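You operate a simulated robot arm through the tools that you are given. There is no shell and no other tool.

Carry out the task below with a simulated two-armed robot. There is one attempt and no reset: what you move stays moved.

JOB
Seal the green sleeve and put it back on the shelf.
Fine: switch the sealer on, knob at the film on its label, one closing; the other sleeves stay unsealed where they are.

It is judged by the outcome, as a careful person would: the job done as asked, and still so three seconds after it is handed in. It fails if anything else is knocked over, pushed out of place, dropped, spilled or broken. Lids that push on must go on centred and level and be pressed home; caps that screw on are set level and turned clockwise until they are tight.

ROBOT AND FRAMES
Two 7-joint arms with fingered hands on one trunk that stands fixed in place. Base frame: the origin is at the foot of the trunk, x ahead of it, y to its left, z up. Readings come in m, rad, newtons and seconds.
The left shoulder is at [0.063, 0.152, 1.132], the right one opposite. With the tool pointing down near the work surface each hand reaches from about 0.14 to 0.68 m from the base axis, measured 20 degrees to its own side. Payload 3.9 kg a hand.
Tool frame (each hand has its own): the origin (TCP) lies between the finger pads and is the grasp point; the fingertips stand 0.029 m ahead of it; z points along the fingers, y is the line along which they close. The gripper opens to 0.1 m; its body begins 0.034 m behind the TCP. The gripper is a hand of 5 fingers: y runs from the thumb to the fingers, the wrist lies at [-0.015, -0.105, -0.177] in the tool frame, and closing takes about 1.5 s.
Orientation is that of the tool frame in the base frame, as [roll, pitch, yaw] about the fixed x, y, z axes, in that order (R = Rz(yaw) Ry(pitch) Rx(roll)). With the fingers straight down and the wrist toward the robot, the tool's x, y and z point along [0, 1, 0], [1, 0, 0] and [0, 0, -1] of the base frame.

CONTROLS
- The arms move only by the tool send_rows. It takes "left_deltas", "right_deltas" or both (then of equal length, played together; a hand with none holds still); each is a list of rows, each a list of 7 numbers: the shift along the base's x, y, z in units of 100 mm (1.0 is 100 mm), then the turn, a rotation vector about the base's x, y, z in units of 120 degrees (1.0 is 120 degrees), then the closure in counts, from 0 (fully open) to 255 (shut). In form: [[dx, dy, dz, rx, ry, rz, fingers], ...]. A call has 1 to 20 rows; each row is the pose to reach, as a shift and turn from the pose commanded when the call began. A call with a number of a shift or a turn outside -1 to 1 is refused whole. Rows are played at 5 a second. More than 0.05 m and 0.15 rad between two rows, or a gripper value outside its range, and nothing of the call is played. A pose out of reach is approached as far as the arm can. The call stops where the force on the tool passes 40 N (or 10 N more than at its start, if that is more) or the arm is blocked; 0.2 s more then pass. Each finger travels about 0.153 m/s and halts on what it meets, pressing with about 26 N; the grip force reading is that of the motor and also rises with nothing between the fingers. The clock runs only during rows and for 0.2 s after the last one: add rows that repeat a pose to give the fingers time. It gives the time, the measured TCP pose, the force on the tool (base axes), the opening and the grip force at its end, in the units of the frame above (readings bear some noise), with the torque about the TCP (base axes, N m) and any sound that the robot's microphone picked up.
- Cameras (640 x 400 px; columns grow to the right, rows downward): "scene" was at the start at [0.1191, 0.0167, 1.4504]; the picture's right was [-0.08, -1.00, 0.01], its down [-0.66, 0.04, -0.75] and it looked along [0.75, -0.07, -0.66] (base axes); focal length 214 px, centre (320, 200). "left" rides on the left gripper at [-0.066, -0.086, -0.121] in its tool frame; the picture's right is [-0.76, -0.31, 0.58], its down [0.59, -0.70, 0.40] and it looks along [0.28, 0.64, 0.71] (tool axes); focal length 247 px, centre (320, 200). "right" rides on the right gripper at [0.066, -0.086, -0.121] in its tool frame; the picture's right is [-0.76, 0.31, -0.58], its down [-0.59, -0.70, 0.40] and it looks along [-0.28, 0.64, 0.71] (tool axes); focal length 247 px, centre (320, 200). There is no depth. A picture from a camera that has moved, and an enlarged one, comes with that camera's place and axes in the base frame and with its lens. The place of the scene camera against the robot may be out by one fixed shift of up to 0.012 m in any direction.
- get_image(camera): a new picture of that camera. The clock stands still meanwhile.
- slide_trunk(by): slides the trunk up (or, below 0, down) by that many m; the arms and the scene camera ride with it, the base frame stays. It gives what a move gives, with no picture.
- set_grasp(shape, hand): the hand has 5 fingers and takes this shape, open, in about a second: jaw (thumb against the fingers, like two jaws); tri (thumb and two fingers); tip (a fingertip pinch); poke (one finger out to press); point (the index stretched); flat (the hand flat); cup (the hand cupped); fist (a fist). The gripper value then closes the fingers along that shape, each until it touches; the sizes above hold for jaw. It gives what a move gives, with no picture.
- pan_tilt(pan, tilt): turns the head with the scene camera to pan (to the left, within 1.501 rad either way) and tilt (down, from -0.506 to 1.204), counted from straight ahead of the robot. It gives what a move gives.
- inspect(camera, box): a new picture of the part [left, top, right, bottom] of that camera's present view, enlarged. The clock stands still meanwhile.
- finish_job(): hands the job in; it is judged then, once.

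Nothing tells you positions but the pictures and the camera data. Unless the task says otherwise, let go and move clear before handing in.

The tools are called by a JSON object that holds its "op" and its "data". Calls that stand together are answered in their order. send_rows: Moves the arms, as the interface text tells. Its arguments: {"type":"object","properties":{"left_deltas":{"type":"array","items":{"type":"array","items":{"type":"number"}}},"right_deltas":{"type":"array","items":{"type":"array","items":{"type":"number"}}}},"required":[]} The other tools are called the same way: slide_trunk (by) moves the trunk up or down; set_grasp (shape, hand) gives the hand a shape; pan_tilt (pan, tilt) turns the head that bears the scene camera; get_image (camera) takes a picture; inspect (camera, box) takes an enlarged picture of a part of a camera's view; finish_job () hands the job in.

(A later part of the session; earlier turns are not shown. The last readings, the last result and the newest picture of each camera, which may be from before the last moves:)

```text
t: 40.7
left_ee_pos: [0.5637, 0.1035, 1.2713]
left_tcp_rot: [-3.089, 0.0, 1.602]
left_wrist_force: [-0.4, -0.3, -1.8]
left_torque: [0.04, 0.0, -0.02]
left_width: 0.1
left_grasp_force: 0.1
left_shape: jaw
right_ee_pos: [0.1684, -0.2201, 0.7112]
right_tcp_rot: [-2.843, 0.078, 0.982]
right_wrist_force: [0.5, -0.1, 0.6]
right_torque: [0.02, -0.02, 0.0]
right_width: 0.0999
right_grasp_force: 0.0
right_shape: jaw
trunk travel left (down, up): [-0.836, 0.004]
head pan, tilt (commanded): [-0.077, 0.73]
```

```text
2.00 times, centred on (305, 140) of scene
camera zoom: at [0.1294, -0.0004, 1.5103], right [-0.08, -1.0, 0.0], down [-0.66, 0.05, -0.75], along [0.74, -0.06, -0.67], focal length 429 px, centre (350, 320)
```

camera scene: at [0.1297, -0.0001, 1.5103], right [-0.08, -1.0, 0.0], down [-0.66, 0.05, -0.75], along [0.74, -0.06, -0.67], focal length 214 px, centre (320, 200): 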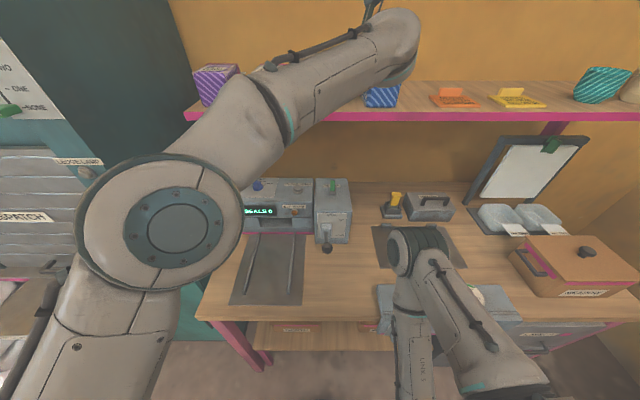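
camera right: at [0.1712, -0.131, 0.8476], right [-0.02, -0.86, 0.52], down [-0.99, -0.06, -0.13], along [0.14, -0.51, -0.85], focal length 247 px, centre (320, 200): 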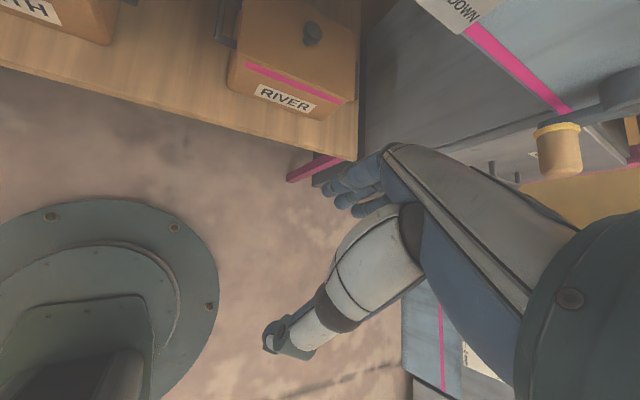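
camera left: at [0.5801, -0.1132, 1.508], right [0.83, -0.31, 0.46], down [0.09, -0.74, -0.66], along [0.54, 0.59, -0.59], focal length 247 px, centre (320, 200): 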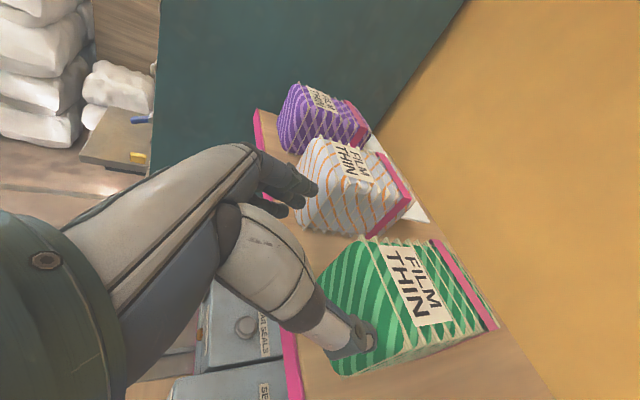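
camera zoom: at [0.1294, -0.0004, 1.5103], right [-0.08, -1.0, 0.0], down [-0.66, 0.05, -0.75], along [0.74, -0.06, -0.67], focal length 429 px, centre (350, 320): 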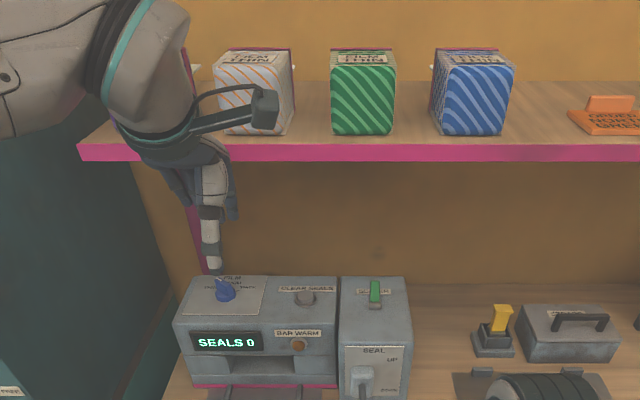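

The green sleeve is undisturbed. Now I'll try rolling the left hand the other way (thumb left, fingers right).

{"op": "send_rows", "data": {"left_deltas": [[0, -0.05, 0.02, 0.03, -0.03, -0.0519, 0], [0, -0.1, 0.04, 0.06, -0.06, -0.1038, 0], [0, -0.15, 0.06, 0.09, -0.09, -0.1556, 0], [0, -0.2, 0.08, 0.12, -0.12, -0.2075, 0], [0, -0.25, 0.1, 0.15, -0.15, -0.2594, 0], [0, -0.3, 0.12, 0.18, -0.18, -0.3113, 0], [0, -0.35, 0.14, 0.21, -0.21, -0.3632, 0], [0, -0.4, 0.16, 0.24, -0.24, -0.415, 0], [0, -0.45, 0.18, 0.27, -0.27, -0.4669, 0], [0, -0.5, 0.2, 0.2995, -0.2995, -0.5188, 0], [0, -0.5, 0.22, 0.3295, -0.3295, -0.5707, 0], [0, -0.5, 0.24, 0.3594, -0.3594, -0.6226, 0], [0, -0.5, 0.26, 0.3894, -0.3894, -0.6744, 0]]}}

{"op": "get_image", "data": {"camera": "left"}}

{"op": "get_image", "data": {"camera": "scene"}}

```text
t: 43.5
left_ee_pos: [0.5647, 0.0212, 1.28]
left_tcp_rot: [2.93, -1.026, 0.229]
left_wrist_force: [-0.4, 0.2, 0.5]
left_torque: [-0.01, -0.01, 0.01]
left_width: 0.1001
left_grasp_force: 0.1
left_shape: jaw
left hand out of reach, approached as far as the arm can: row 7, 8, 9, 10, 11, 12, 13
right_ee_pos: [0.169, -0.2179, 0.712]
right_tcp_rot: [-2.844, 0.079, 0.981]
right_wrist_force: [0.6, 0.9, -0.2]
right_torque: [-0.02, 0.01, -0.02]
right_width: 0.1002
right_grasp_force: 0.1
right_shape: jaw
trunk travel left (down, up): [-0.836, 0.004]
head pan, tilt (commanded): [-0.077, 0.73]
```

```text
taken
camera left: at [0.4233, 0.0996, 1.2765], right [0.1, 0.21, -0.97], down [0.61, 0.76, 0.22], along [0.79, -0.61, -0.05], focal length 247 px, centre (320, 200)
```

left: 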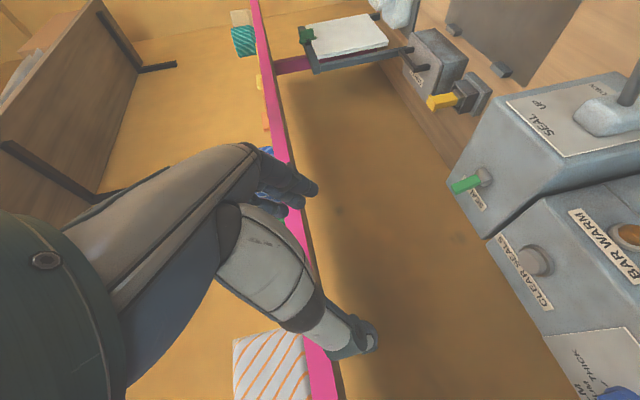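

```text
taken
camera scene: at [0.13, 0.0013, 1.5102], right [-0.08, -1.0, 0.0], down [-0.67, 0.05, -0.75], along [0.74, -0.06, -0.67], focal length 214 px, centre (320, 200)
```

scene: 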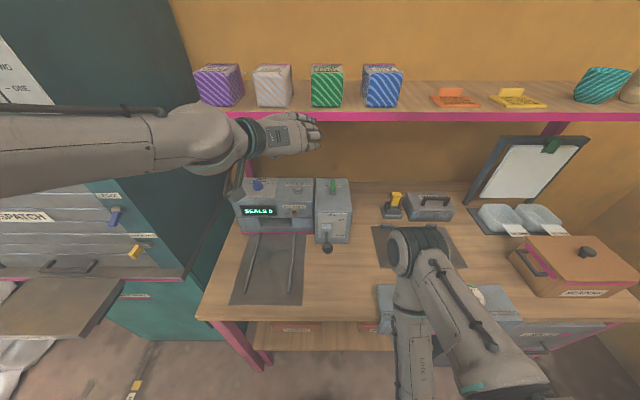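

That roll is nearly reached (about 6° short at this spot). I'll move up toward the pre-grasp point and see whether the arm achieves the orientation there.

{"op": "send_rows", "data": {"left_deltas": [[0.02, -0.1, 0.2, 0.0104, -0.0012, -0.0111, 0], [0.04, -0.2, 0.4, 0.0208, -0.0024, -0.0222, 0], [0.06, -0.3, 0.6, 0.0311, -0.0037, -0.0332, 0], [0.08, -0.4, 0.8, 0.0415, -0.0049, -0.0443, 0], [0.1, -0.5, 1.0, 0.0519, -0.0061, -0.0554, 0], [0.1, -0.5, 1.0, 0.0519, -0.0061, -0.0554, 0]]}}

{"op": "get_image", "data": {"camera": "left"}}

{"op": "get_image", "data": {"camera": "scene"}}

```text
t: 44.9
left_ee_pos: [0.5718, 0.0024, 1.3966]
left_tcp_rot: [-2.932, -1.052, -0.236]
left_wrist_force: [-0.3, 0.3, 0.5]
left_torque: [0.0, -0.01, 0.0]
left_width: 0.0998
left_grasp_force: 0.2
left_shape: jaw
left hand out of reach, approached as far as the arm can: row 1
right_ee_pos: [0.1678, -0.2204, 0.7106]
right_tcp_rot: [-2.845, 0.078, 0.979]
right_wrist_force: [0.4, -0.3, 0.0]
right_torque: [0.01, 0.03, 0.02]
right_width: 0.1001
right_grasp_force: 0.1
right_shape: jaw
trunk travel left (down, up): [-0.836, 0.004]
head pan, tilt (commanded): [-0.077, 0.73]
```

```text
taken
camera left: at [0.4391, 0.0928, 1.4084], right [0.15, 0.4, -0.9], down [0.67, 0.63, 0.39], along [0.73, -0.67, -0.17], focal length 247 px, centre (320, 200)
```

left: 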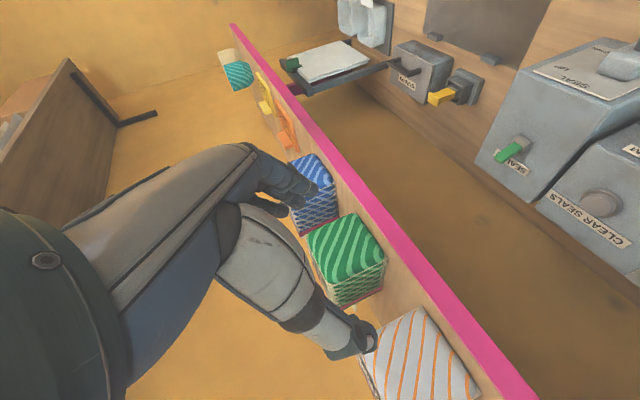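

```text
taken
camera scene: at [0.1286, -0.0003, 1.5104], right [-0.08, -1.0, 0.0], down [-0.66, 0.05, -0.75], along [0.74, -0.06, -0.67], focal length 214 px, centre (320, 200)
```

scene: 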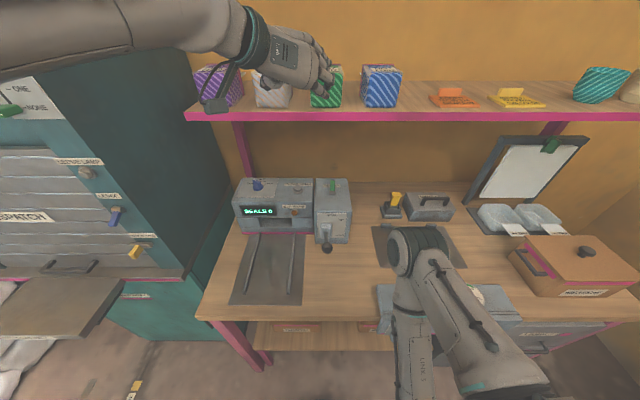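

The orientation is now reachable here, and the hand merely overshot in roll because commands add to the requested pose. I'll correct the roll and move to the pre-grasp point in front of the green sleeve.

{"op": "send_rows", "data": {"left_deltas": [[0.2, -0.17, -0.05, -0.0122, 0.0025, -0.0019, 0], [0.4, -0.34, -0.1, -0.0244, 0.0049, -0.0038, 0], [0.6, -0.52, -0.15, -0.0365, 0.0074, -0.0057, 0], [0.8, -0.695, -0.18, -0.0487, 0.0098, -0.0076, 0], [0.8, -0.695, -0.18, -0.0487, 0.0098, -0.0076, 0]]}}

{"op": "get_image", "data": {"camera": "left"}}

{"op": "get_image", "data": {"camera": "scene"}}

```text
t: 46.1
left_ee_pos: [0.6527, -0.0636, 1.3817]
left_tcp_rot: [-3.138, -1.046, -0.075]
left_wrist_force: [-0.3, 0.0, -0.1]
left_torque: [0.05, 0.01, 0.01]
left_width: 0.0999
left_grasp_force: 0.2
left_shape: jaw
right_ee_pos: [0.1666, -0.2207, 0.712]
right_tcp_rot: [-2.845, 0.075, 0.98]
right_wrist_force: [-0.2, 0.6, -0.3]
right_torque: [-0.01, -0.01, -0.01]
right_width: 0.0999
right_grasp_force: 0.0
right_shape: jaw
trunk travel left (down, up): [-0.836, 0.004]
head pan, tilt (commanded): [-0.077, 0.73]
```

```text
taken
camera left: at [0.5212, 0.0293, 1.3859], right [0.14, 0.3, -0.94], down [0.69, 0.66, 0.31], along [0.71, -0.69, -0.11], focal length 247 px, centre (320, 200)
```

left: 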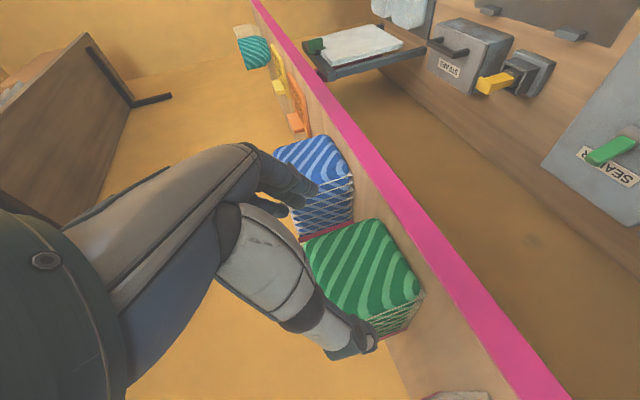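

```text
taken
camera scene: at [0.1277, 0.0004, 1.5105], right [-0.08, -1.0, 0.0], down [-0.66, 0.05, -0.75], along [0.74, -0.06, -0.67], focal length 214 px, centre (320, 200)
```

scene: 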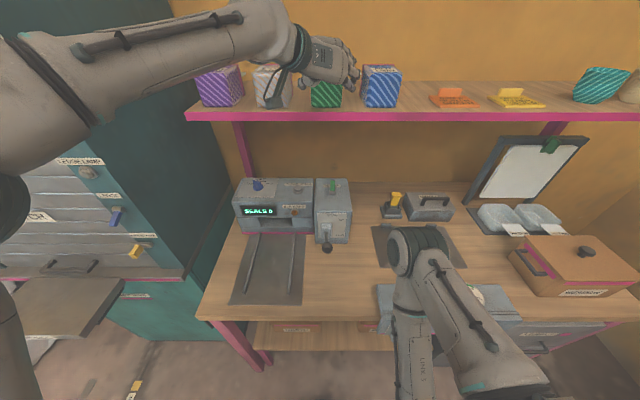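

Orientation achieved. I'll check the alignment of thumb and fingers around the sleeve in close-ups.

{"op": "inspect", "data": {"camera": "scene", "box": [280, 20, 400, 120]}}

{"op": "inspect", "data": {"camera": "left", "box": [220, 130, 480, 370]}}

```text
4.00 times, centred on (340, 70) of scene
camera zoom: at [0.1277, 0.0004, 1.5105], right [-0.08, -1.0, 0.0], down [-0.66, 0.05, -0.75], along [0.74, -0.06, -0.67], focal length 858 px, centre (240, 720)
```

zoom: 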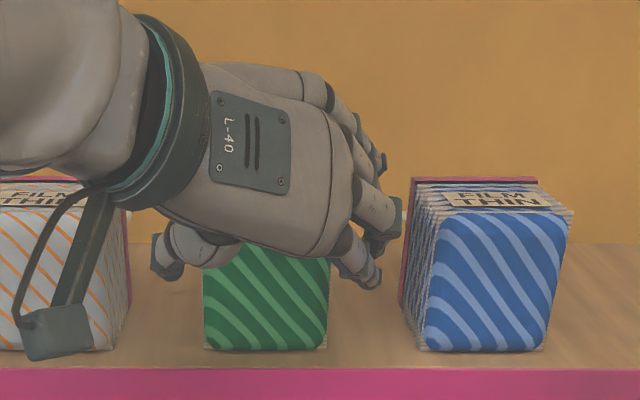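

```text
1.67 times, centred on (350, 250) of left
camera zoom: at [0.5212, 0.0293, 1.3859], right [0.14, 0.3, -0.94], down [0.69, 0.66, 0.31], along [0.71, -0.69, -0.11], focal length 412 px, centre (270, 117)
```

zoom: 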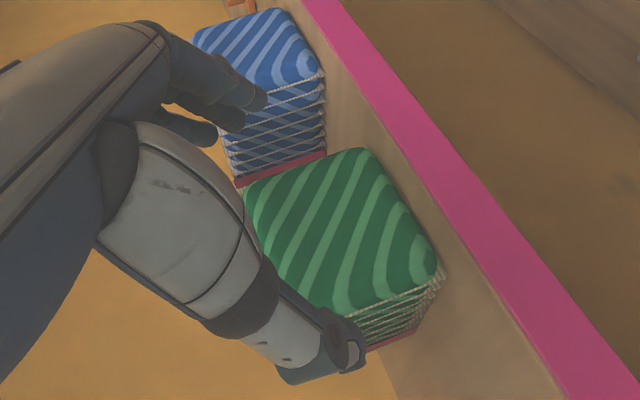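

Thumb and fingers straddle the sleeve with about a centimetre each side. I'll lower to mid-height, centre on the sleeve's axis, and slide forward around it.

{"op": "send_rows", "data": {"left_deltas": [[0, -0.03, -0.12, 0, 0, 0, 0], [0, -0.06, -0.24, 0, 0, 0, 0], [0.2, -0.07, -0.25, 0, 0, 0, 0], [0.3, -0.08, -0.25, 0, 0, 0, 0], [0.3, -0.08, -0.25, 0, 0, 0, 0]]}}

{"op": "inspect", "data": {"camera": "scene", "box": [280, 20, 400, 120]}}

{"op": "inspect", "data": {"camera": "left", "box": [220, 130, 480, 370]}}

```text
t: 47.3
left_ee_pos: [0.6809, -0.0727, 1.3561]
left_tcp_rot: [-3.134, -1.046, -0.076]
left_wrist_force: [-0.2, -0.4, -1.2]
left_torque: [0.02, -0.01, 0.0]
left_width: 0.1001
left_grasp_force: 0.0
left_shape: jaw
right_ee_pos: [0.1677, -0.2201, 0.7118]
right_tcp_rot: [-2.845, 0.076, 0.979]
right_wrist_force: [-0.3, -1.0, 0.7]
right_torque: [0.02, -0.02, 0.0]
right_width: 0.1001
right_grasp_force: 0.0
right_shape: jaw
trunk travel left (down, up): [-0.836, 0.004]
head pan, tilt (commanded): [-0.077, 0.73]
```

```text
4.00 times, centred on (340, 70) of scene
camera zoom: at [0.1281, -0.0001, 1.5104], right [-0.08, -1.0, 0.0], down [-0.66, 0.05, -0.75], along [0.74, -0.06, -0.67], focal length 858 px, centre (240, 720)
```

zoom: 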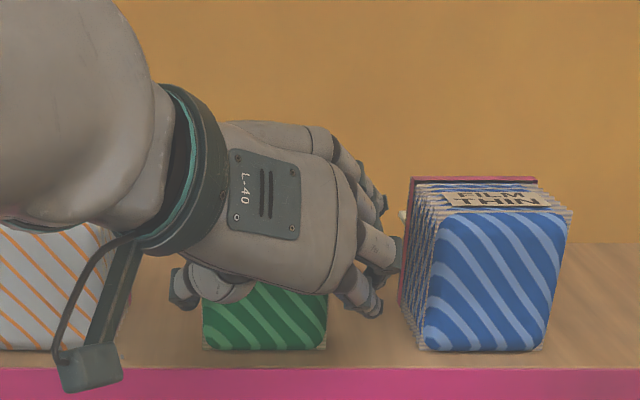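

```text
1.67 times, centred on (350, 250) of left
camera zoom: at [0.5501, 0.0194, 1.3613], right [0.14, 0.3, -0.94], down [0.69, 0.66, 0.31], along [0.71, -0.69, -0.11], focal length 412 px, centre (270, 117)
```

zoom: 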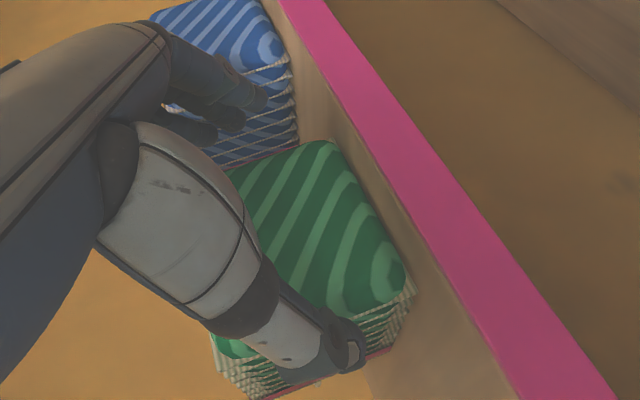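

Clearances look even. I'll slide forward the last 3.7 cm along the sleeve's axis.

{"op": "send_rows", "data": {"left_deltas": [[0.12, -0.005, 0, 0, 0, 0, 0], [0.24, -0.01, 0, 0, 0, 0, 0], [0.36, -0.015, 0, 0, 0, 0, 0], [0.36, -0.015, 0, 0, 0, 0, 0]]}}

{"op": "inspect", "data": {"camera": "scene", "box": [280, 20, 400, 120]}}

{"op": "inspect", "data": {"camera": "left", "box": [220, 130, 480, 370]}}

```text
t: 48.3
left_ee_pos: [0.7201, -0.0769, 1.3554]
left_tcp_rot: [-3.134, -1.046, -0.079]
left_wrist_force: [-0.3, -0.2, 0.0]
left_torque: [-0.03, 0.0, 0.03]
left_width: 0.1002
left_grasp_force: 0.0
left_shape: jaw
right_ee_pos: [0.168, -0.2211, 0.7121]
right_tcp_rot: [-2.844, 0.077, 0.98]
right_wrist_force: [-0.3, -0.6, 0.2]
right_torque: [-0.01, -0.01, 0.0]
right_width: 0.0998
right_grasp_force: 0.0
right_shape: jaw
trunk travel left (down, up): [-0.836, 0.004]
head pan, tilt (commanded): [-0.077, 0.73]
```

```text
4.00 times, centred on (340, 70) of scene
camera zoom: at [0.1284, -0.0001, 1.5104], right [-0.08, -1.0, 0.0], down [-0.66, 0.05, -0.75], along [0.74, -0.06, -0.67], focal length 858 px, centre (240, 720)
```

zoom: 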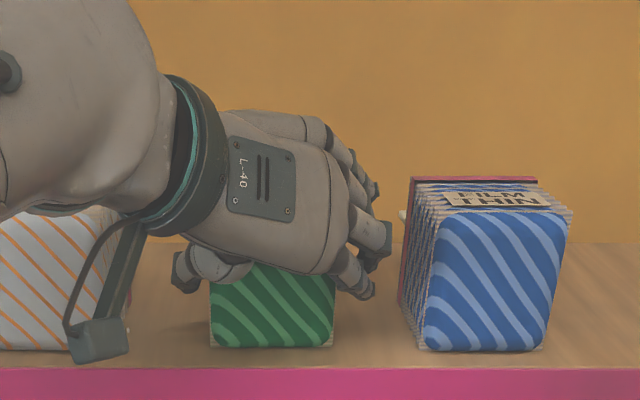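

```text
1.67 times, centred on (350, 250) of left
camera zoom: at [0.5872, 0.0173, 1.3612], right [0.14, 0.3, -0.94], down [0.69, 0.66, 0.31], along [0.71, -0.69, -0.11], focal length 412 px, centre (270, 117)
```

zoom: 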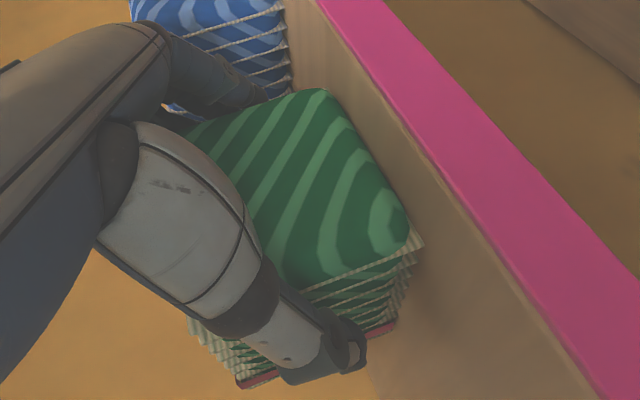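

The sleeve got nudged a few millimetres as the hand slid over it; it is between the jaws. I'll close the hand on it now.

{"op": "send_rows", "data": {"left_deltas": [[0, 0, 0, 0, 0, 0, 40], [0, 0, 0, 0, 0, 0, 80], [0, 0, 0, 0, 0, 0, 120], [0, 0, 0, 0, 0, 0, 180], [0, 0, 0, 0, 0, 0, 255], [0, 0, 0, 0, 0, 0, 255], [0, 0, 0, 0, 0, 0, 255], [0, 0, 0, 0, 0, 0, 255], [0, 0, 0, 0, 0, 0, 255]]}}

{"op": "inspect", "data": {"camera": "scene", "box": [280, 20, 400, 120]}}

{"op": "inspect", "data": {"camera": "left", "box": [220, 130, 480, 370]}}

```text
t: 50.3
left_ee_pos: [0.7183, -0.0772, 1.3567]
left_tcp_rot: [-3.135, -1.043, -0.075]
left_wrist_force: [0.0, 0.1, 0.5]
left_torque: [0.1, -0.05, 0.01]
left_width: 0.0735
left_grasp_force: 25.8
left_shape: jaw
right_ee_pos: [0.1669, -0.2198, 0.7127]
right_tcp_rot: [-2.844, 0.078, 0.981]
right_wrist_force: [-0.4, 0.4, 0.1]
right_torque: [0.0, -0.01, -0.02]
right_width: 0.1
right_grasp_force: 0.0
right_shape: jaw
trunk travel left (down, up): [-0.836, 0.004]
head pan, tilt (commanded): [-0.077, 0.73]
```

```text
4.00 times, centred on (340, 70) of scene
camera zoom: at [0.1286, -0.0006, 1.5104], right [-0.08, -1.0, 0.0], down [-0.66, 0.05, -0.75], along [0.74, -0.06, -0.67], focal length 858 px, centre (240, 720)
```

zoom: 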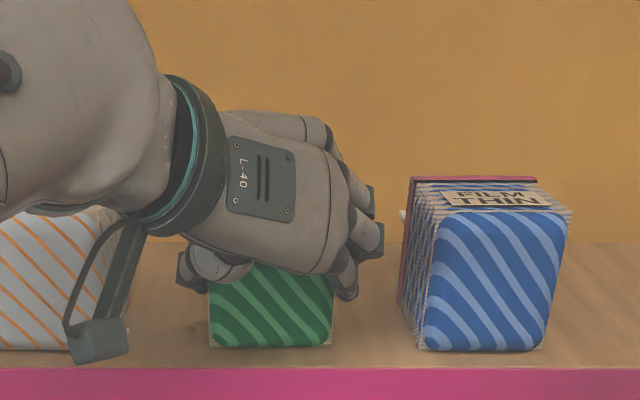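

```text
1.67 times, centred on (350, 250) of left
camera zoom: at [0.5873, 0.0169, 1.3611], right [0.14, 0.3, -0.94], down [0.69, 0.66, 0.31], along [0.71, -0.69, -0.11], focal length 412 px, centre (270, 117)
```

zoom: 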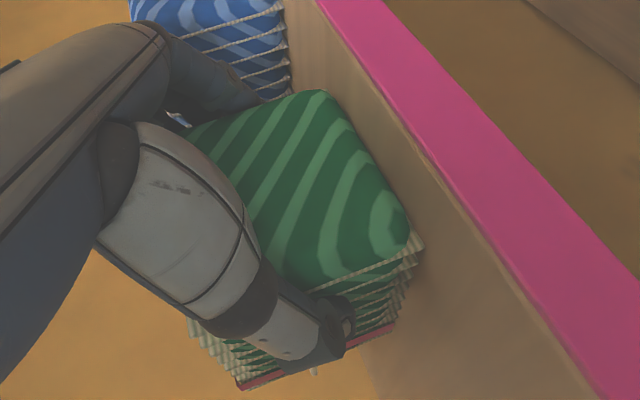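

Gripped at 73.5 mm with 26 N. I'll lift 4 cm straight up and check that the sleeve comes along level.

{"op": "send_rows", "data": {"left_deltas": [[0, 0, 0.1, 0, 0, 0, 255], [0, 0, 0.2, 0, 0, 0, 255], [0, 0, 0.3, 0, 0, 0, 255], [0, 0, 0.4, 0, 0, 0, 255], [0, 0, 0.4, 0, 0, 0, 255]]}}

{"op": "inspect", "data": {"camera": "scene", "box": [280, 20, 400, 120]}}

{"op": "get_image", "data": {"camera": "left"}}

```text
t: 51.5
left_ee_pos: [0.7184, -0.0759, 1.3955]
left_tcp_rot: [-3.134, -1.045, -0.077]
left_wrist_force: [-0.3, -0.2, -2.2]
left_torque: [-0.06, 0.16, -0.04]
left_width: 0.0732
left_grasp_force: 25.9
left_shape: jaw
right_ee_pos: [0.1685, -0.2202, 0.7125]
right_tcp_rot: [-2.844, 0.077, 0.981]
right_wrist_force: [-0.1, 0.0, -0.4]
right_torque: [0.0, 0.0, 0.02]
right_width: 0.1
right_grasp_force: 0.1
right_shape: jaw
trunk travel left (down, up): [-0.836, 0.004]
head pan, tilt (commanded): [-0.077, 0.73]
```

```text
4.00 times, centred on (340, 70) of scene
camera zoom: at [0.1293, -0.0003, 1.5103], right [-0.08, -1.0, 0.0], down [-0.66, 0.05, -0.75], along [0.74, -0.06, -0.67], focal length 858 px, centre (240, 720)
```

zoom: 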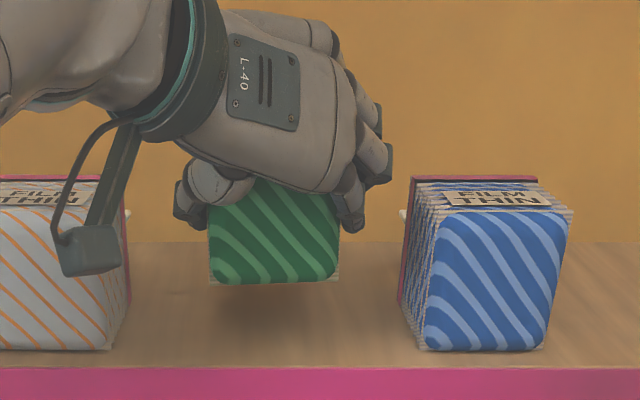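

```text
taken
camera left: at [0.5872, 0.0169, 1.4006], right [0.14, 0.3, -0.94], down [0.69, 0.66, 0.31], along [0.71, -0.69, -0.11], focal length 247 px, centre (320, 200)
```

left: 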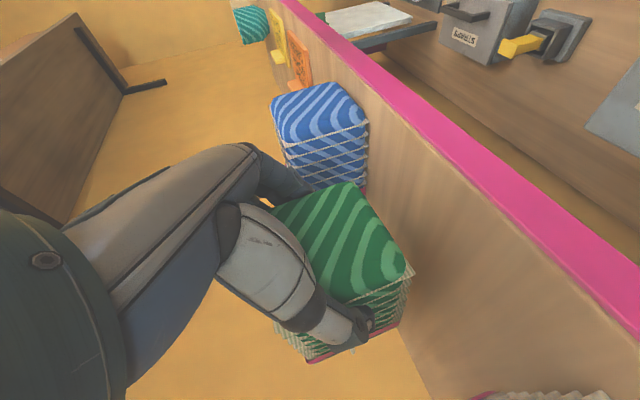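

The sleeve lifted cleanly and level. I'll back it straight out from the shelf, clear of the neighbours, before going down.

{"op": "send_rows", "data": {"left_deltas": [[-0.25, 0.02, 0.05, 0, 0, 0, 255], [-0.5, 0.04, 0.1, 0, 0, 0, 255], [-0.75, 0.06, 0.1, 0, 0, 0, 255], [-1.0, 0.08, 0.1, 0, 0, 0, 255]]}}

{"op": "send_rows", "data": {"left_deltas": [[-0.25, 0.1, 0, 0, 0, 0, 255], [-0.5, 0.2, 0, 0, 0, 0, 255], [-0.75, 0.35, 0, 0, 0, 0, 255], [-1.0, 0.5, 0, 0, 0, 0, 255]]}}

{"op": "get_image", "data": {"camera": "left"}}

{"op": "get_image", "data": {"camera": "scene"}}

```text
t: 52.5
left_ee_pos: [0.6168, -0.0683, 1.4067]
left_tcp_rot: [-3.135, -1.045, -0.077]
left_wrist_force: [-0.8, 0.2, -1.9]
left_torque: [0.01, 0.15, 0.02]
left_width: 0.073
left_grasp_force: 25.6
left_shape: jaw
right_ee_pos: [0.1672, -0.2213, 0.7123]
right_tcp_rot: [-2.845, 0.076, 0.98]
right_wrist_force: [1.0, -0.4, -0.1]
right_torque: [-0.01, -0.06, -0.01]
right_width: 0.0998
right_grasp_force: 0.0
right_shape: jaw
trunk travel left (down, up): [-0.836, 0.004]
head pan, tilt (commanded): [-0.077, 0.73]
```

```text
t: 53.5
left_ee_pos: [0.518, -0.0157, 1.4063]
left_tcp_rot: [-3.141, -1.048, -0.072]
left_wrist_force: [-1.2, 0.1, -2.2]
left_torque: [0.01, 0.13, 0.01]
left_width: 0.0733
left_grasp_force: 25.4
left_shape: jaw
right_ee_pos: [0.1659, -0.2199, 0.7127]
right_tcp_rot: [-2.845, 0.077, 0.981]
right_wrist_force: [0.8, -0.9, 0.6]
right_torque: [0.03, 0.01, -0.01]
right_width: 0.1002
right_grasp_force: 0.1
right_shape: jaw
trunk travel left (down, up): [-0.836, 0.004]
head pan, tilt (commanded): [-0.077, 0.73]
```

```text
taken
camera left: at [0.3866, 0.0768, 1.4105], right [0.14, 0.3, -0.94], down [0.69, 0.66, 0.31], along [0.71, -0.69, -0.11], focal length 247 px, centre (320, 200)
```

left: 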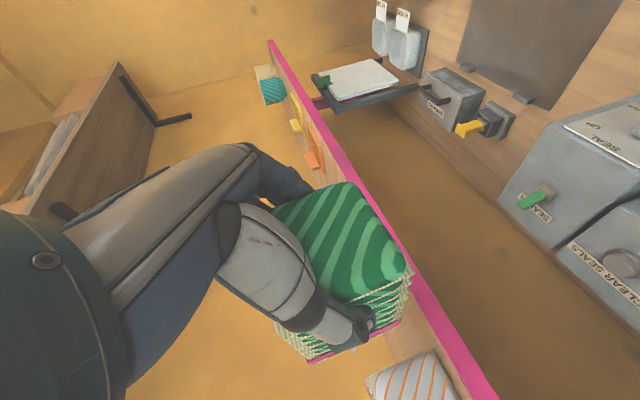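

```text
taken
camera scene: at [0.1272, 0.0014, 1.5105], right [-0.08, -1.0, 0.0], down [-0.66, 0.05, -0.75], along [0.74, -0.06, -0.67], focal length 214 px, centre (320, 200)
```

scene: 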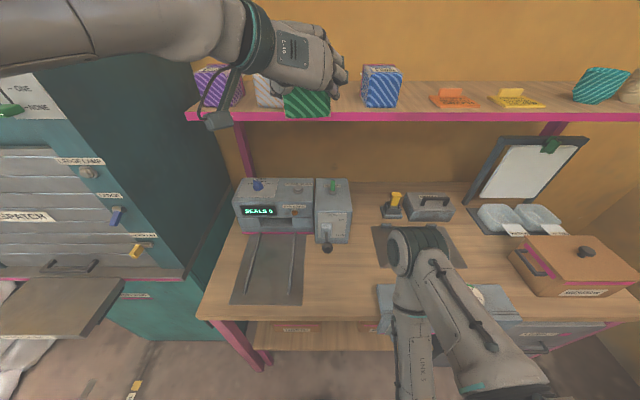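

The sleeve is clear of the shelf. I'll start moving left and down toward the tray in small stages, watching whether the arm holds the orientation.

{"op": "send_rows", "data": {"left_deltas": [[-0.05, 0.25, -0.25, 0, 0, 0, 255], [-0.1, 0.5, -0.5, 0, 0, 0, 255], [-0.15, 0.75, -0.75, 0, 0, 0, 255], [-0.15, 1.0, -1.0, 0, 0, 0, 255]]}}

{"op": "get_image", "data": {"camera": "scene"}}

```text
t: 54.5
left_ee_pos: [0.5037, 0.0857, 1.305]
left_tcp_rot: [-3.141, -1.047, -0.072]
left_wrist_force: [-0.1, -0.5, -1.5]
left_torque: [-0.04, 0.15, -0.02]
left_width: 0.0728
left_grasp_force: 25.9
left_shape: jaw
right_ee_pos: [0.1685, -0.2187, 0.7119]
right_tcp_rot: [-2.843, 0.077, 0.979]
right_wrist_force: [-0.2, -0.1, -0.1]
right_torque: [0.01, 0.0, 0.01]
right_width: 0.1001
right_grasp_force: 0.1
right_shape: jaw
trunk travel left (down, up): [-0.836, 0.004]
head pan, tilt (commanded): [-0.077, 0.73]
```

```text
taken
camera scene: at [0.1294, 0.0025, 1.5103], right [-0.08, -1.0, 0.0], down [-0.66, 0.05, -0.75], along [0.74, -0.06, -0.67], focal length 214 px, centre (320, 200)
```

scene: 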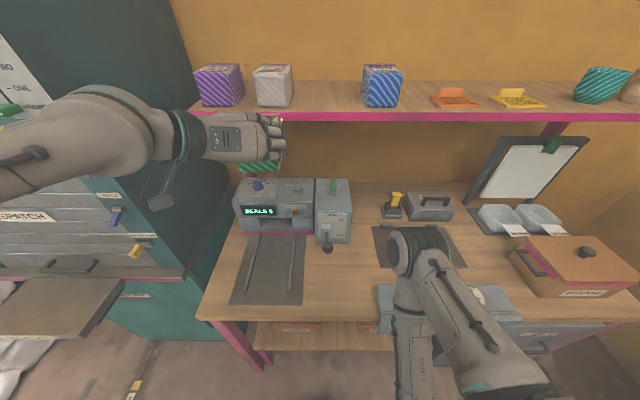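

Orientation is holding. I'll continue down along the tray's centreline.

{"op": "send_rows", "data": {"left_deltas": [[0, 0.1, -0.25, 0, 0, 0, 255], [0, 0.2, -0.5, 0, 0, 0, 255], [0, 0.3, -0.75, 0, 0, 0, 255], [0, 0.42, -1.0, 0, 0, 0, 255]]}}

{"op": "get_image", "data": {"camera": "scene"}}

```text
t: 55.5
left_ee_pos: [0.5071, 0.1272, 1.2045]
left_tcp_rot: [-3.138, -1.047, -0.074]
left_wrist_force: [0.5, 0.1, -1.9]
left_torque: [-0.01, 0.15, -0.05]
left_width: 0.0728
left_grasp_force: 25.8
left_shape: jaw
right_ee_pos: [0.1676, -0.2201, 0.7128]
right_tcp_rot: [-2.843, 0.077, 0.982]
right_wrist_force: [-0.7, 0.1, 0.0]
right_torque: [-0.03, 0.05, 0.01]
right_width: 0.1001
right_grasp_force: 0.0
right_shape: jaw
trunk travel left (down, up): [-0.836, 0.004]
head pan, tilt (commanded): [-0.077, 0.73]
```

```text
taken
camera scene: at [0.1296, 0.0016, 1.5103], right [-0.08, -1.0, 0.0], down [-0.66, 0.05, -0.75], along [0.74, -0.06, -0.67], focal length 214 px, centre (320, 200)
```

scene: 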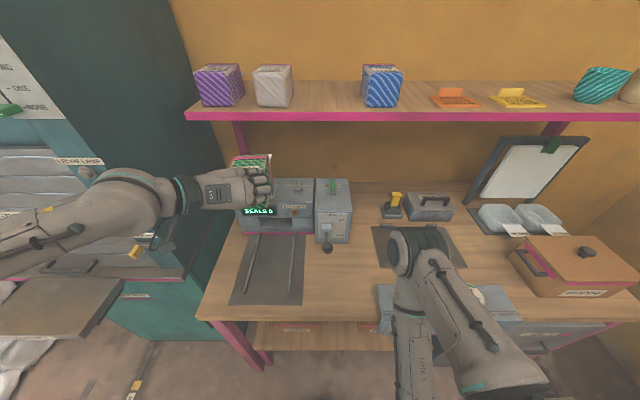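

Still good. I'll go down two more stages, staying clear of the sealer's front.

{"op": "send_rows", "data": {"left_deltas": [[0, 0, -0.25, 0, 0, 0, 255], [0, 0, -0.5, 0, 0, 0, 255], [0, 0, -0.75, 0, 0, 0, 255], [-0.03, 0.02, -1.0, 0, 0, 0, 255]]}}

{"op": "send_rows", "data": {"left_deltas": [[0, 0, -0.25, 0, 0, 0, 255], [0, 0, -0.5, 0, 0, 0, 255], [0, 0, -0.75, 0, 0, 0, 255], [-0.03, 0.02, -1.0, 0, 0, 0, 255]]}}

{"op": "get_image", "data": {"camera": "scene"}}

{"op": "get_image", "data": {"camera": "left"}}

```text
t: 56.5
left_ee_pos: [0.5041, 0.1272, 1.1046]
left_tcp_rot: [3.139, -1.043, -0.069]
left_wrist_force: [0.8, -0.5, -1.7]
left_torque: [-0.03, 0.15, -0.01]
left_width: 0.0729
left_grasp_force: 26.1
left_shape: jaw
right_ee_pos: [0.1685, -0.2187, 0.7105]
right_tcp_rot: [-2.843, 0.08, 0.981]
right_wrist_force: [0.7, 0.0, 0.1]
right_torque: [-0.02, 0.01, 0.0]
right_width: 0.1
right_grasp_force: 0.1
right_shape: jaw
trunk travel left (down, up): [-0.836, 0.004]
head pan, tilt (commanded): [-0.077, 0.73]
```

```text
t: 57.5
left_ee_pos: [0.4989, 0.1278, 1.0075]
left_tcp_rot: [-3.137, -1.045, -0.074]
left_wrist_force: [0.6, 0.4, -2.8]
left_torque: [-0.05, 0.12, -0.02]
left_width: 0.073
left_grasp_force: 26.2
left_shape: jaw
right_ee_pos: [0.1671, -0.2205, 0.7123]
right_tcp_rot: [-2.843, 0.079, 0.979]
right_wrist_force: [0.4, 0.0, 0.0]
right_torque: [-0.01, 0.02, 0.02]
right_width: 0.0998
right_grasp_force: 0.2
right_shape: jaw
trunk travel left (down, up): [-0.836, 0.004]
head pan, tilt (commanded): [-0.077, 0.73]
```

```text
taken
camera scene: at [0.1298, 0.0009, 1.5103], right [-0.08, -1.0, 0.0], down [-0.67, 0.05, -0.75], along [0.74, -0.06, -0.67], focal length 214 px, centre (320, 200)
```

scene: 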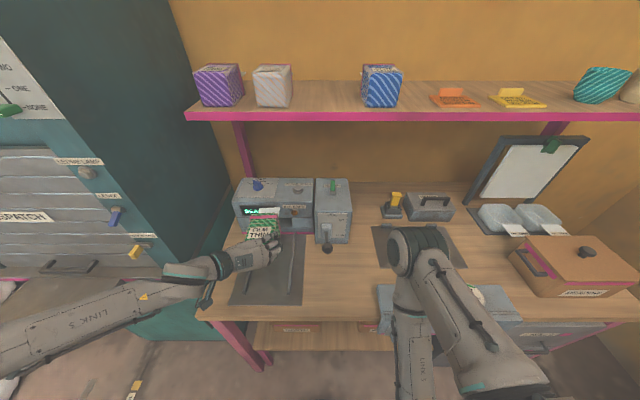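

```text
taken
camera left: at [0.3676, 0.2209, 1.0117], right [0.14, 0.3, -0.94], down [0.69, 0.66, 0.31], along [0.71, -0.69, -0.11], focal length 247 px, centre (320, 200)
```

left: 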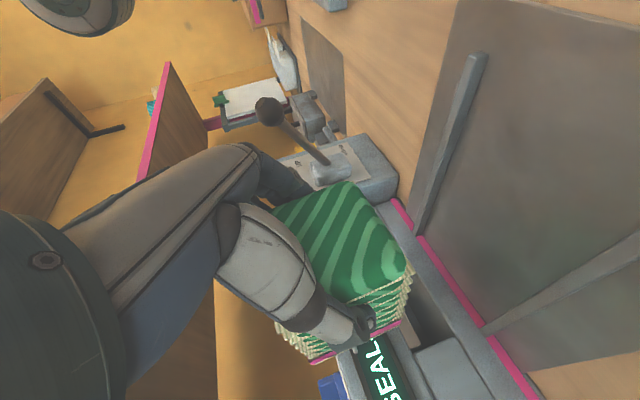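

The sleeve is held level above the tray. I'll zoom in on the sealer, the sleeve and the tail before lowering.

{"op": "inspect", "data": {"camera": "scene", "box": [215, 165, 355, 275]}}

{"op": "inspect", "data": {"camera": "left", "box": [240, 80, 560, 400]}}

```text
3.64 times, centred on (285, 220) of scene
camera zoom: at [0.1298, 0.0009, 1.5103], right [-0.08, -1.0, 0.0], down [-0.67, 0.05, -0.75], along [0.74, -0.06, -0.67], focal length 780 px, centre (447, 127)
```

zoom: 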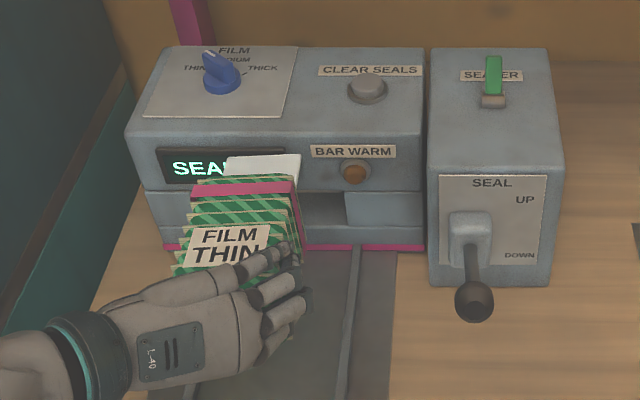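

```text
1.25 times, centred on (400, 240) of left
camera zoom: at [0.3676, 0.2209, 1.0117], right [0.14, 0.3, -0.94], down [0.69, 0.66, 0.31], along [0.71, -0.69, -0.11], focal length 309 px, centre (220, 150)
```

zoom: 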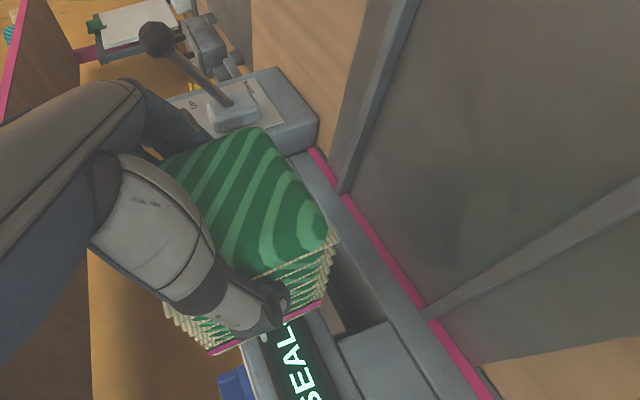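

The tail and label are clear and the sleeve is centred over the tray. I'll lower it to just above the tray.

{"op": "send_rows", "data": {"left_deltas": [[0, 0.01, -0.25, 0, 0, 0, 255], [0, 0.01, -0.5, 0, 0, 0, 255], [0, 0.01, -0.75, 0, 0, 0, 255], [0, 0.01, -0.95, 0, 0, 0, 255], [0, 0.01, -0.95, 0, 0, 0, 255]]}}

{"op": "inspect", "data": {"camera": "scene", "box": [215, 165, 355, 305]}}

{"op": "get_image", "data": {"camera": "left"}}

```text
t: 58.7
left_ee_pos: [0.4989, 0.1281, 0.9139]
left_tcp_rot: [-3.136, -1.045, -0.074]
left_wrist_force: [-0.8, 0.4, -1.8]
left_torque: [-0.01, 0.16, 0.01]
left_width: 0.0725
left_grasp_force: 26.3
left_shape: jaw
right_ee_pos: [0.168, -0.2212, 0.7117]
right_tcp_rot: [-2.844, 0.077, 0.979]
right_wrist_force: [0.6, -0.1, 0.1]
right_torque: [0.0, -0.01, -0.05]
right_width: 0.0999
right_grasp_force: 0.0
right_shape: jaw
trunk travel left (down, up): [-0.836, 0.004]
head pan, tilt (commanded): [-0.077, 0.73]
```

```text
2.86 times, centred on (285, 235) of scene
camera zoom: at [0.129, -0.0006, 1.5103], right [-0.08, -1.0, 0.0], down [-0.66, 0.05, -0.75], along [0.74, -0.06, -0.67], focal length 613 px, centre (420, 100)
```

zoom: 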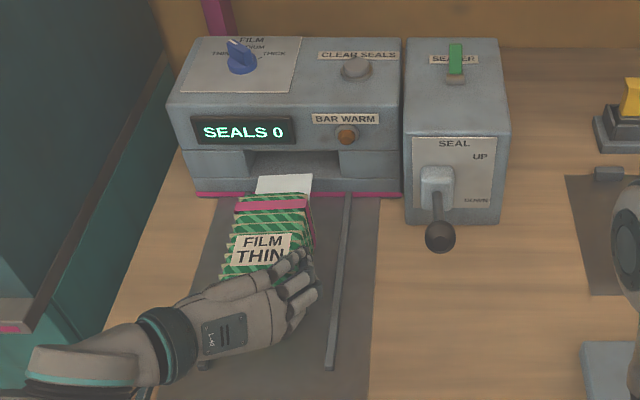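

```text
taken
camera left: at [0.3673, 0.2224, 0.9181], right [0.14, 0.3, -0.94], down [0.69, 0.66, 0.31], along [0.71, -0.69, -0.11], focal length 247 px, centre (320, 200)
```

left: 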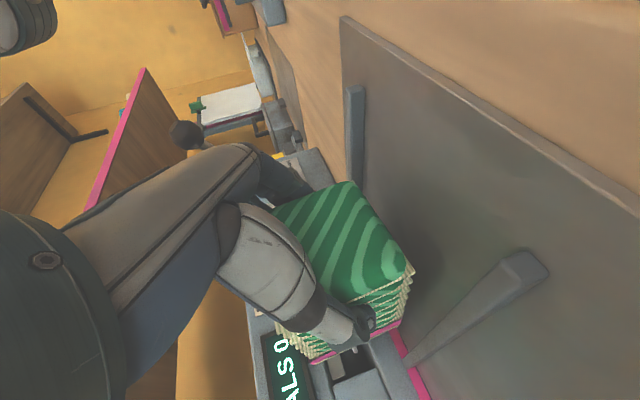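

SEALS 0 and all is aligned. I'll lower slowly to feel for the tray.

{"op": "send_rows", "data": {"left_deltas": [[0, 0, -0.1, 0, 0, 0, 255], [0, 0, -0.2, 0, 0, 0, 255], [0, 0, -0.26, 0, 0, 0, 255], [0, 0, -0.26, 0, 0, 0, 255]]}}

{"op": "inspect", "data": {"camera": "left", "box": [240, 80, 560, 400]}}

```text
t: 59.7
left_ee_pos: [0.4978, 0.1271, 0.8898]
left_tcp_rot: [-3.14, -1.054, -0.073]
left_wrist_force: [-1.0, 3.9, 30.3]
left_torque: [-0.27, -0.13, 0.4]
left_width: 0.0733
left_grasp_force: 26.3
left_shape: jaw
right_ee_pos: [0.165, -0.2224, 0.7116]
right_tcp_rot: [-2.845, 0.075, 0.981]
right_wrist_force: [-0.3, -1.1, 0.2]
right_torque: [0.0, -0.01, 0.01]
right_width: 0.1
right_grasp_force: 0.1
right_shape: jaw
trunk travel left (down, up): [-0.836, 0.004]
head pan, tilt (commanded): [-0.077, 0.73]
```

```text
1.25 times, centred on (400, 240) of left
camera zoom: at [0.3661, 0.2211, 0.8932], right [0.15, 0.3, -0.94], down [0.69, 0.66, 0.32], along [0.71, -0.69, -0.11], focal length 309 px, centre (220, 150)
```

zoom: 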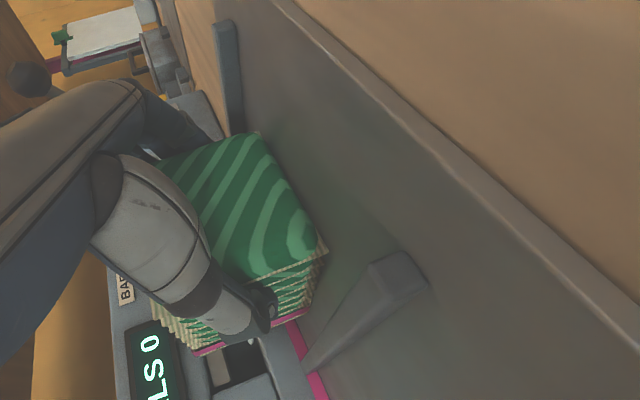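

The tray is touched (TCP z≈0.890). I'll lift 4 mm to unload it, and look at the tail's height against the slot.

{"op": "send_rows", "data": {"left_deltas": [[0, 0, 0.04, 0, 0, 0, 255], [0, 0, 0.04, 0, 0, 0, 255]]}}

{"op": "inspect", "data": {"camera": "scene", "box": [228, 190, 328, 260]}}

{"op": "inspect", "data": {"camera": "left", "box": [330, 250, 450, 400]}}

```text
t: 60.3
left_ee_pos: [0.4971, 0.1279, 0.8909]
left_tcp_rot: [-3.139, -1.049, -0.075]
left_wrist_force: [1.8, -0.3, 22.1]
left_torque: [-0.21, -0.17, 0.23]
left_width: 0.0733
left_grasp_force: 26.3
left_shape: jaw
right_ee_pos: [0.1654, -0.2205, 0.7117]
right_tcp_rot: [-2.843, 0.075, 0.984]
right_wrist_force: [0.4, 0.3, 0.4]
right_torque: [0.02, 0.02, -0.01]
right_width: 0.0997
right_grasp_force: 0.0
right_shape: jaw
trunk travel left (down, up): [-0.836, 0.004]
head pan, tilt (commanded): [-0.077, 0.73]
```

```text
5.71 times, centred on (278, 225) of scene
camera zoom: at [0.1261, -0.0014, 1.5106], right [-0.08, -1.0, 0.0], down [-0.66, 0.05, -0.75], along [0.74, -0.06, -0.67], focal length 1226 px, centre (560, 57)
```

zoom: 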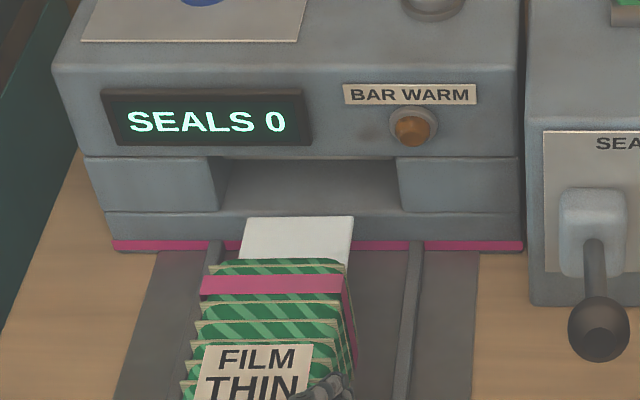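

```text
2.67 times, centred on (390, 325) of left
camera zoom: at [0.3659, 0.2211, 0.8946], right [0.14, 0.3, -0.94], down [0.69, 0.66, 0.31], along [0.71, -0.69, -0.11], focal length 659 px, centre (133, -133)
```

zoom: 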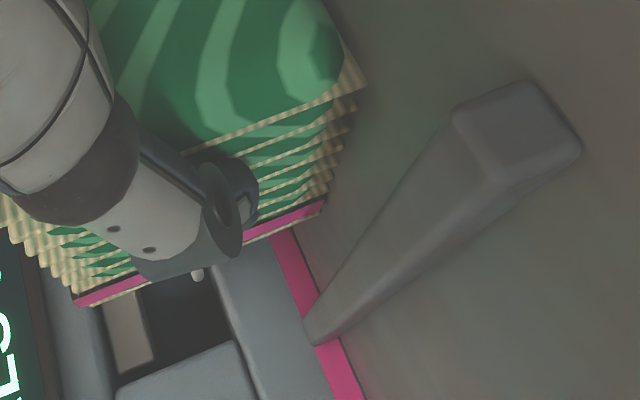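

The tail lines up with the slot in both directions. I'll lift a few more millimetres to unload, then slide forward in steps.

{"op": "send_rows", "data": {"left_deltas": [[0, 0, 0.05, 0, 0, 0, 255], [0, 0, 0.05, 0, 0, 0, 255]]}}

{"op": "send_rows", "data": {"left_deltas": [[0.12, -0.01, 0, 0, 0, 0, 255], [0.24, -0.02, 0, 0, 0, 0, 255], [0.36, -0.03, 0, 0, 0, 0, 255], [0.48, -0.04, 0, 0, 0, 0, 255], [0.48, -0.04, 0, 0, 0, 0, 255]]}}

{"op": "inspect", "data": {"camera": "scene", "box": [228, 190, 328, 260]}}

{"op": "inspect", "data": {"camera": "left", "box": [330, 250, 450, 400]}}

```text
t: 60.9
left_ee_pos: [0.4958, 0.1296, 0.8927]
left_tcp_rot: [-3.131, -1.043, -0.078]
left_wrist_force: [-0.3, -0.9, 1.5]
left_torque: [-0.06, -0.14, -0.01]
left_width: 0.0735
left_grasp_force: 25.8
left_shape: jaw
right_ee_pos: [0.1683, -0.2212, 0.7118]
right_tcp_rot: [-2.844, 0.077, 0.979]
right_wrist_force: [-0.3, -0.1, -0.7]
right_torque: [0.01, -0.01, 0.0]
right_width: 0.0998
right_grasp_force: 0.1
right_shape: jaw
trunk travel left (down, up): [-0.836, 0.004]
head pan, tilt (commanded): [-0.077, 0.73]
```

```text
t: 62.1
left_ee_pos: [0.5479, 0.1242, 0.8945]
left_tcp_rot: [-3.132, -1.045, -0.078]
left_wrist_force: [-0.4, 0.0, -0.4]
left_torque: [0.07, -0.1, 0.01]
left_width: 0.0733
left_grasp_force: 26.0
left_shape: jaw
right_ee_pos: [0.1678, -0.2214, 0.7116]
right_tcp_rot: [-2.844, 0.076, 0.98]
right_wrist_force: [-0.2, -0.3, 0.1]
right_torque: [0.0, 0.0, 0.01]
right_width: 0.1
right_grasp_force: 0.0
right_shape: jaw
trunk travel left (down, up): [-0.836, 0.004]
head pan, tilt (commanded): [-0.077, 0.73]
```

```text
5.71 times, centred on (278, 225) of scene
camera zoom: at [0.1287, -0.0002, 1.5104], right [-0.08, -1.0, 0.0], down [-0.66, 0.05, -0.75], along [0.74, -0.06, -0.67], focal length 1226 px, centre (560, 57)
```

zoom: 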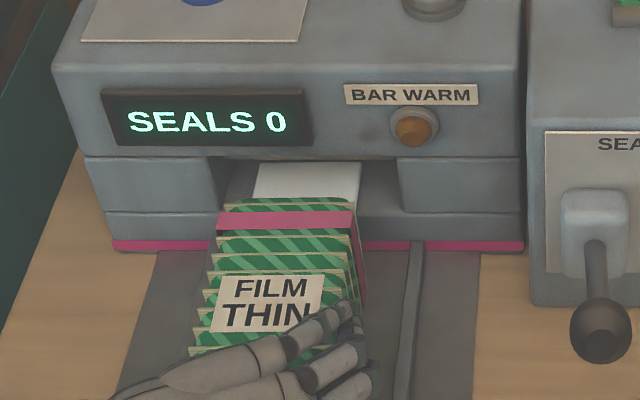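

```text
2.67 times, centred on (390, 325) of left
camera zoom: at [0.4157, 0.2183, 0.8979], right [0.14, 0.3, -0.94], down [0.69, 0.66, 0.31], along [0.71, -0.69, -0.11], focal length 659 px, centre (133, -133)
```

zoom: 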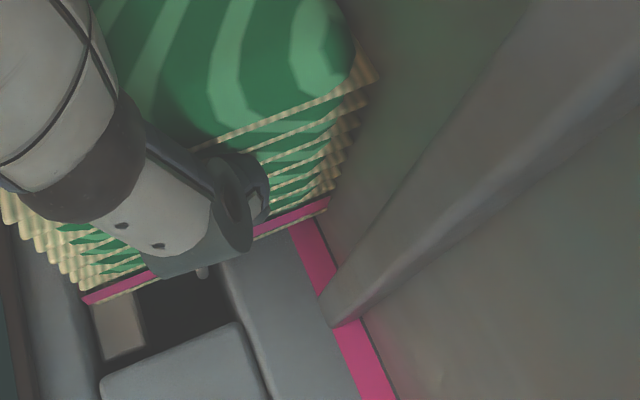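

The tail is just entering the slot. I'll continue forward in 1 cm rows, watching the force.

{"op": "send_rows", "data": {"left_deltas": [[0.1, -0.008, 0, 0, 0, 0, 255], [0.2, -0.016, 0, 0, 0, 0, 255], [0.3, -0.024, 0, 0, 0, 0, 255], [0.3, -0.024, 0, 0, 0, 0, 255]]}}

{"op": "inspect", "data": {"camera": "scene", "box": [228, 180, 328, 250]}}

{"op": "inspect", "data": {"camera": "left", "box": [330, 250, 450, 400]}}

```text
t: 62.9
left_ee_pos: [0.5645, 0.1232, 0.8926]
left_tcp_rot: [3.139, -1.038, -0.072]
left_wrist_force: [-35.0, 14.1, 14.8]
left_torque: [0.35, -0.21, 0.19]
left_width: 0.0734
left_grasp_force: 26.1
left_shape: jaw
right_ee_pos: [0.1645, -0.2197, 0.7139]
right_tcp_rot: [-2.849, 0.074, 0.982]
right_wrist_force: [1.2, -0.4, 0.2]
right_torque: [0.02, 0.02, -0.01]
right_width: 0.1001
right_grasp_force: 0.0
right_shape: jaw
trunk travel left (down, up): [-0.836, 0.004]
head pan, tilt (commanded): [-0.077, 0.73]
stopped in row 4 (left hand): the force on the tool passed its limit at 47 N (the readings are from after the stop); the commanded pose is now the measured one
```

```text
5.71 times, centred on (278, 215) of scene
camera zoom: at [0.1192, 0.0023, 1.5116], right [-0.08, -1.0, 0.0], down [-0.66, 0.05, -0.75], along [0.75, -0.06, -0.66], focal length 1226 px, centre (560, 114)
```

zoom: 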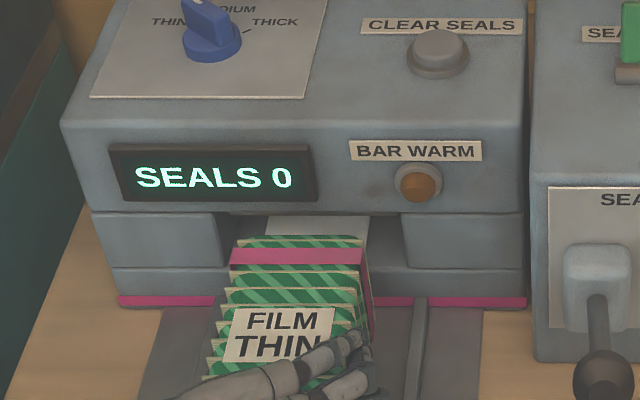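

```text
2.67 times, centred on (390, 325) of left
camera zoom: at [0.4337, 0.2164, 0.8978], right [0.14, 0.3, -0.94], down [0.69, 0.65, 0.31], along [0.71, -0.7, -0.12], focal length 659 px, centre (133, -133)
```

zoom: 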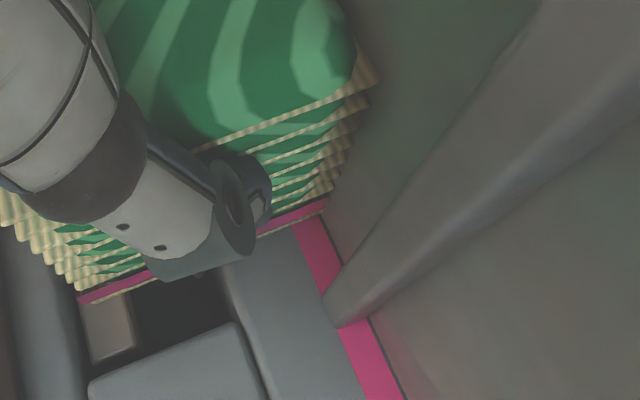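

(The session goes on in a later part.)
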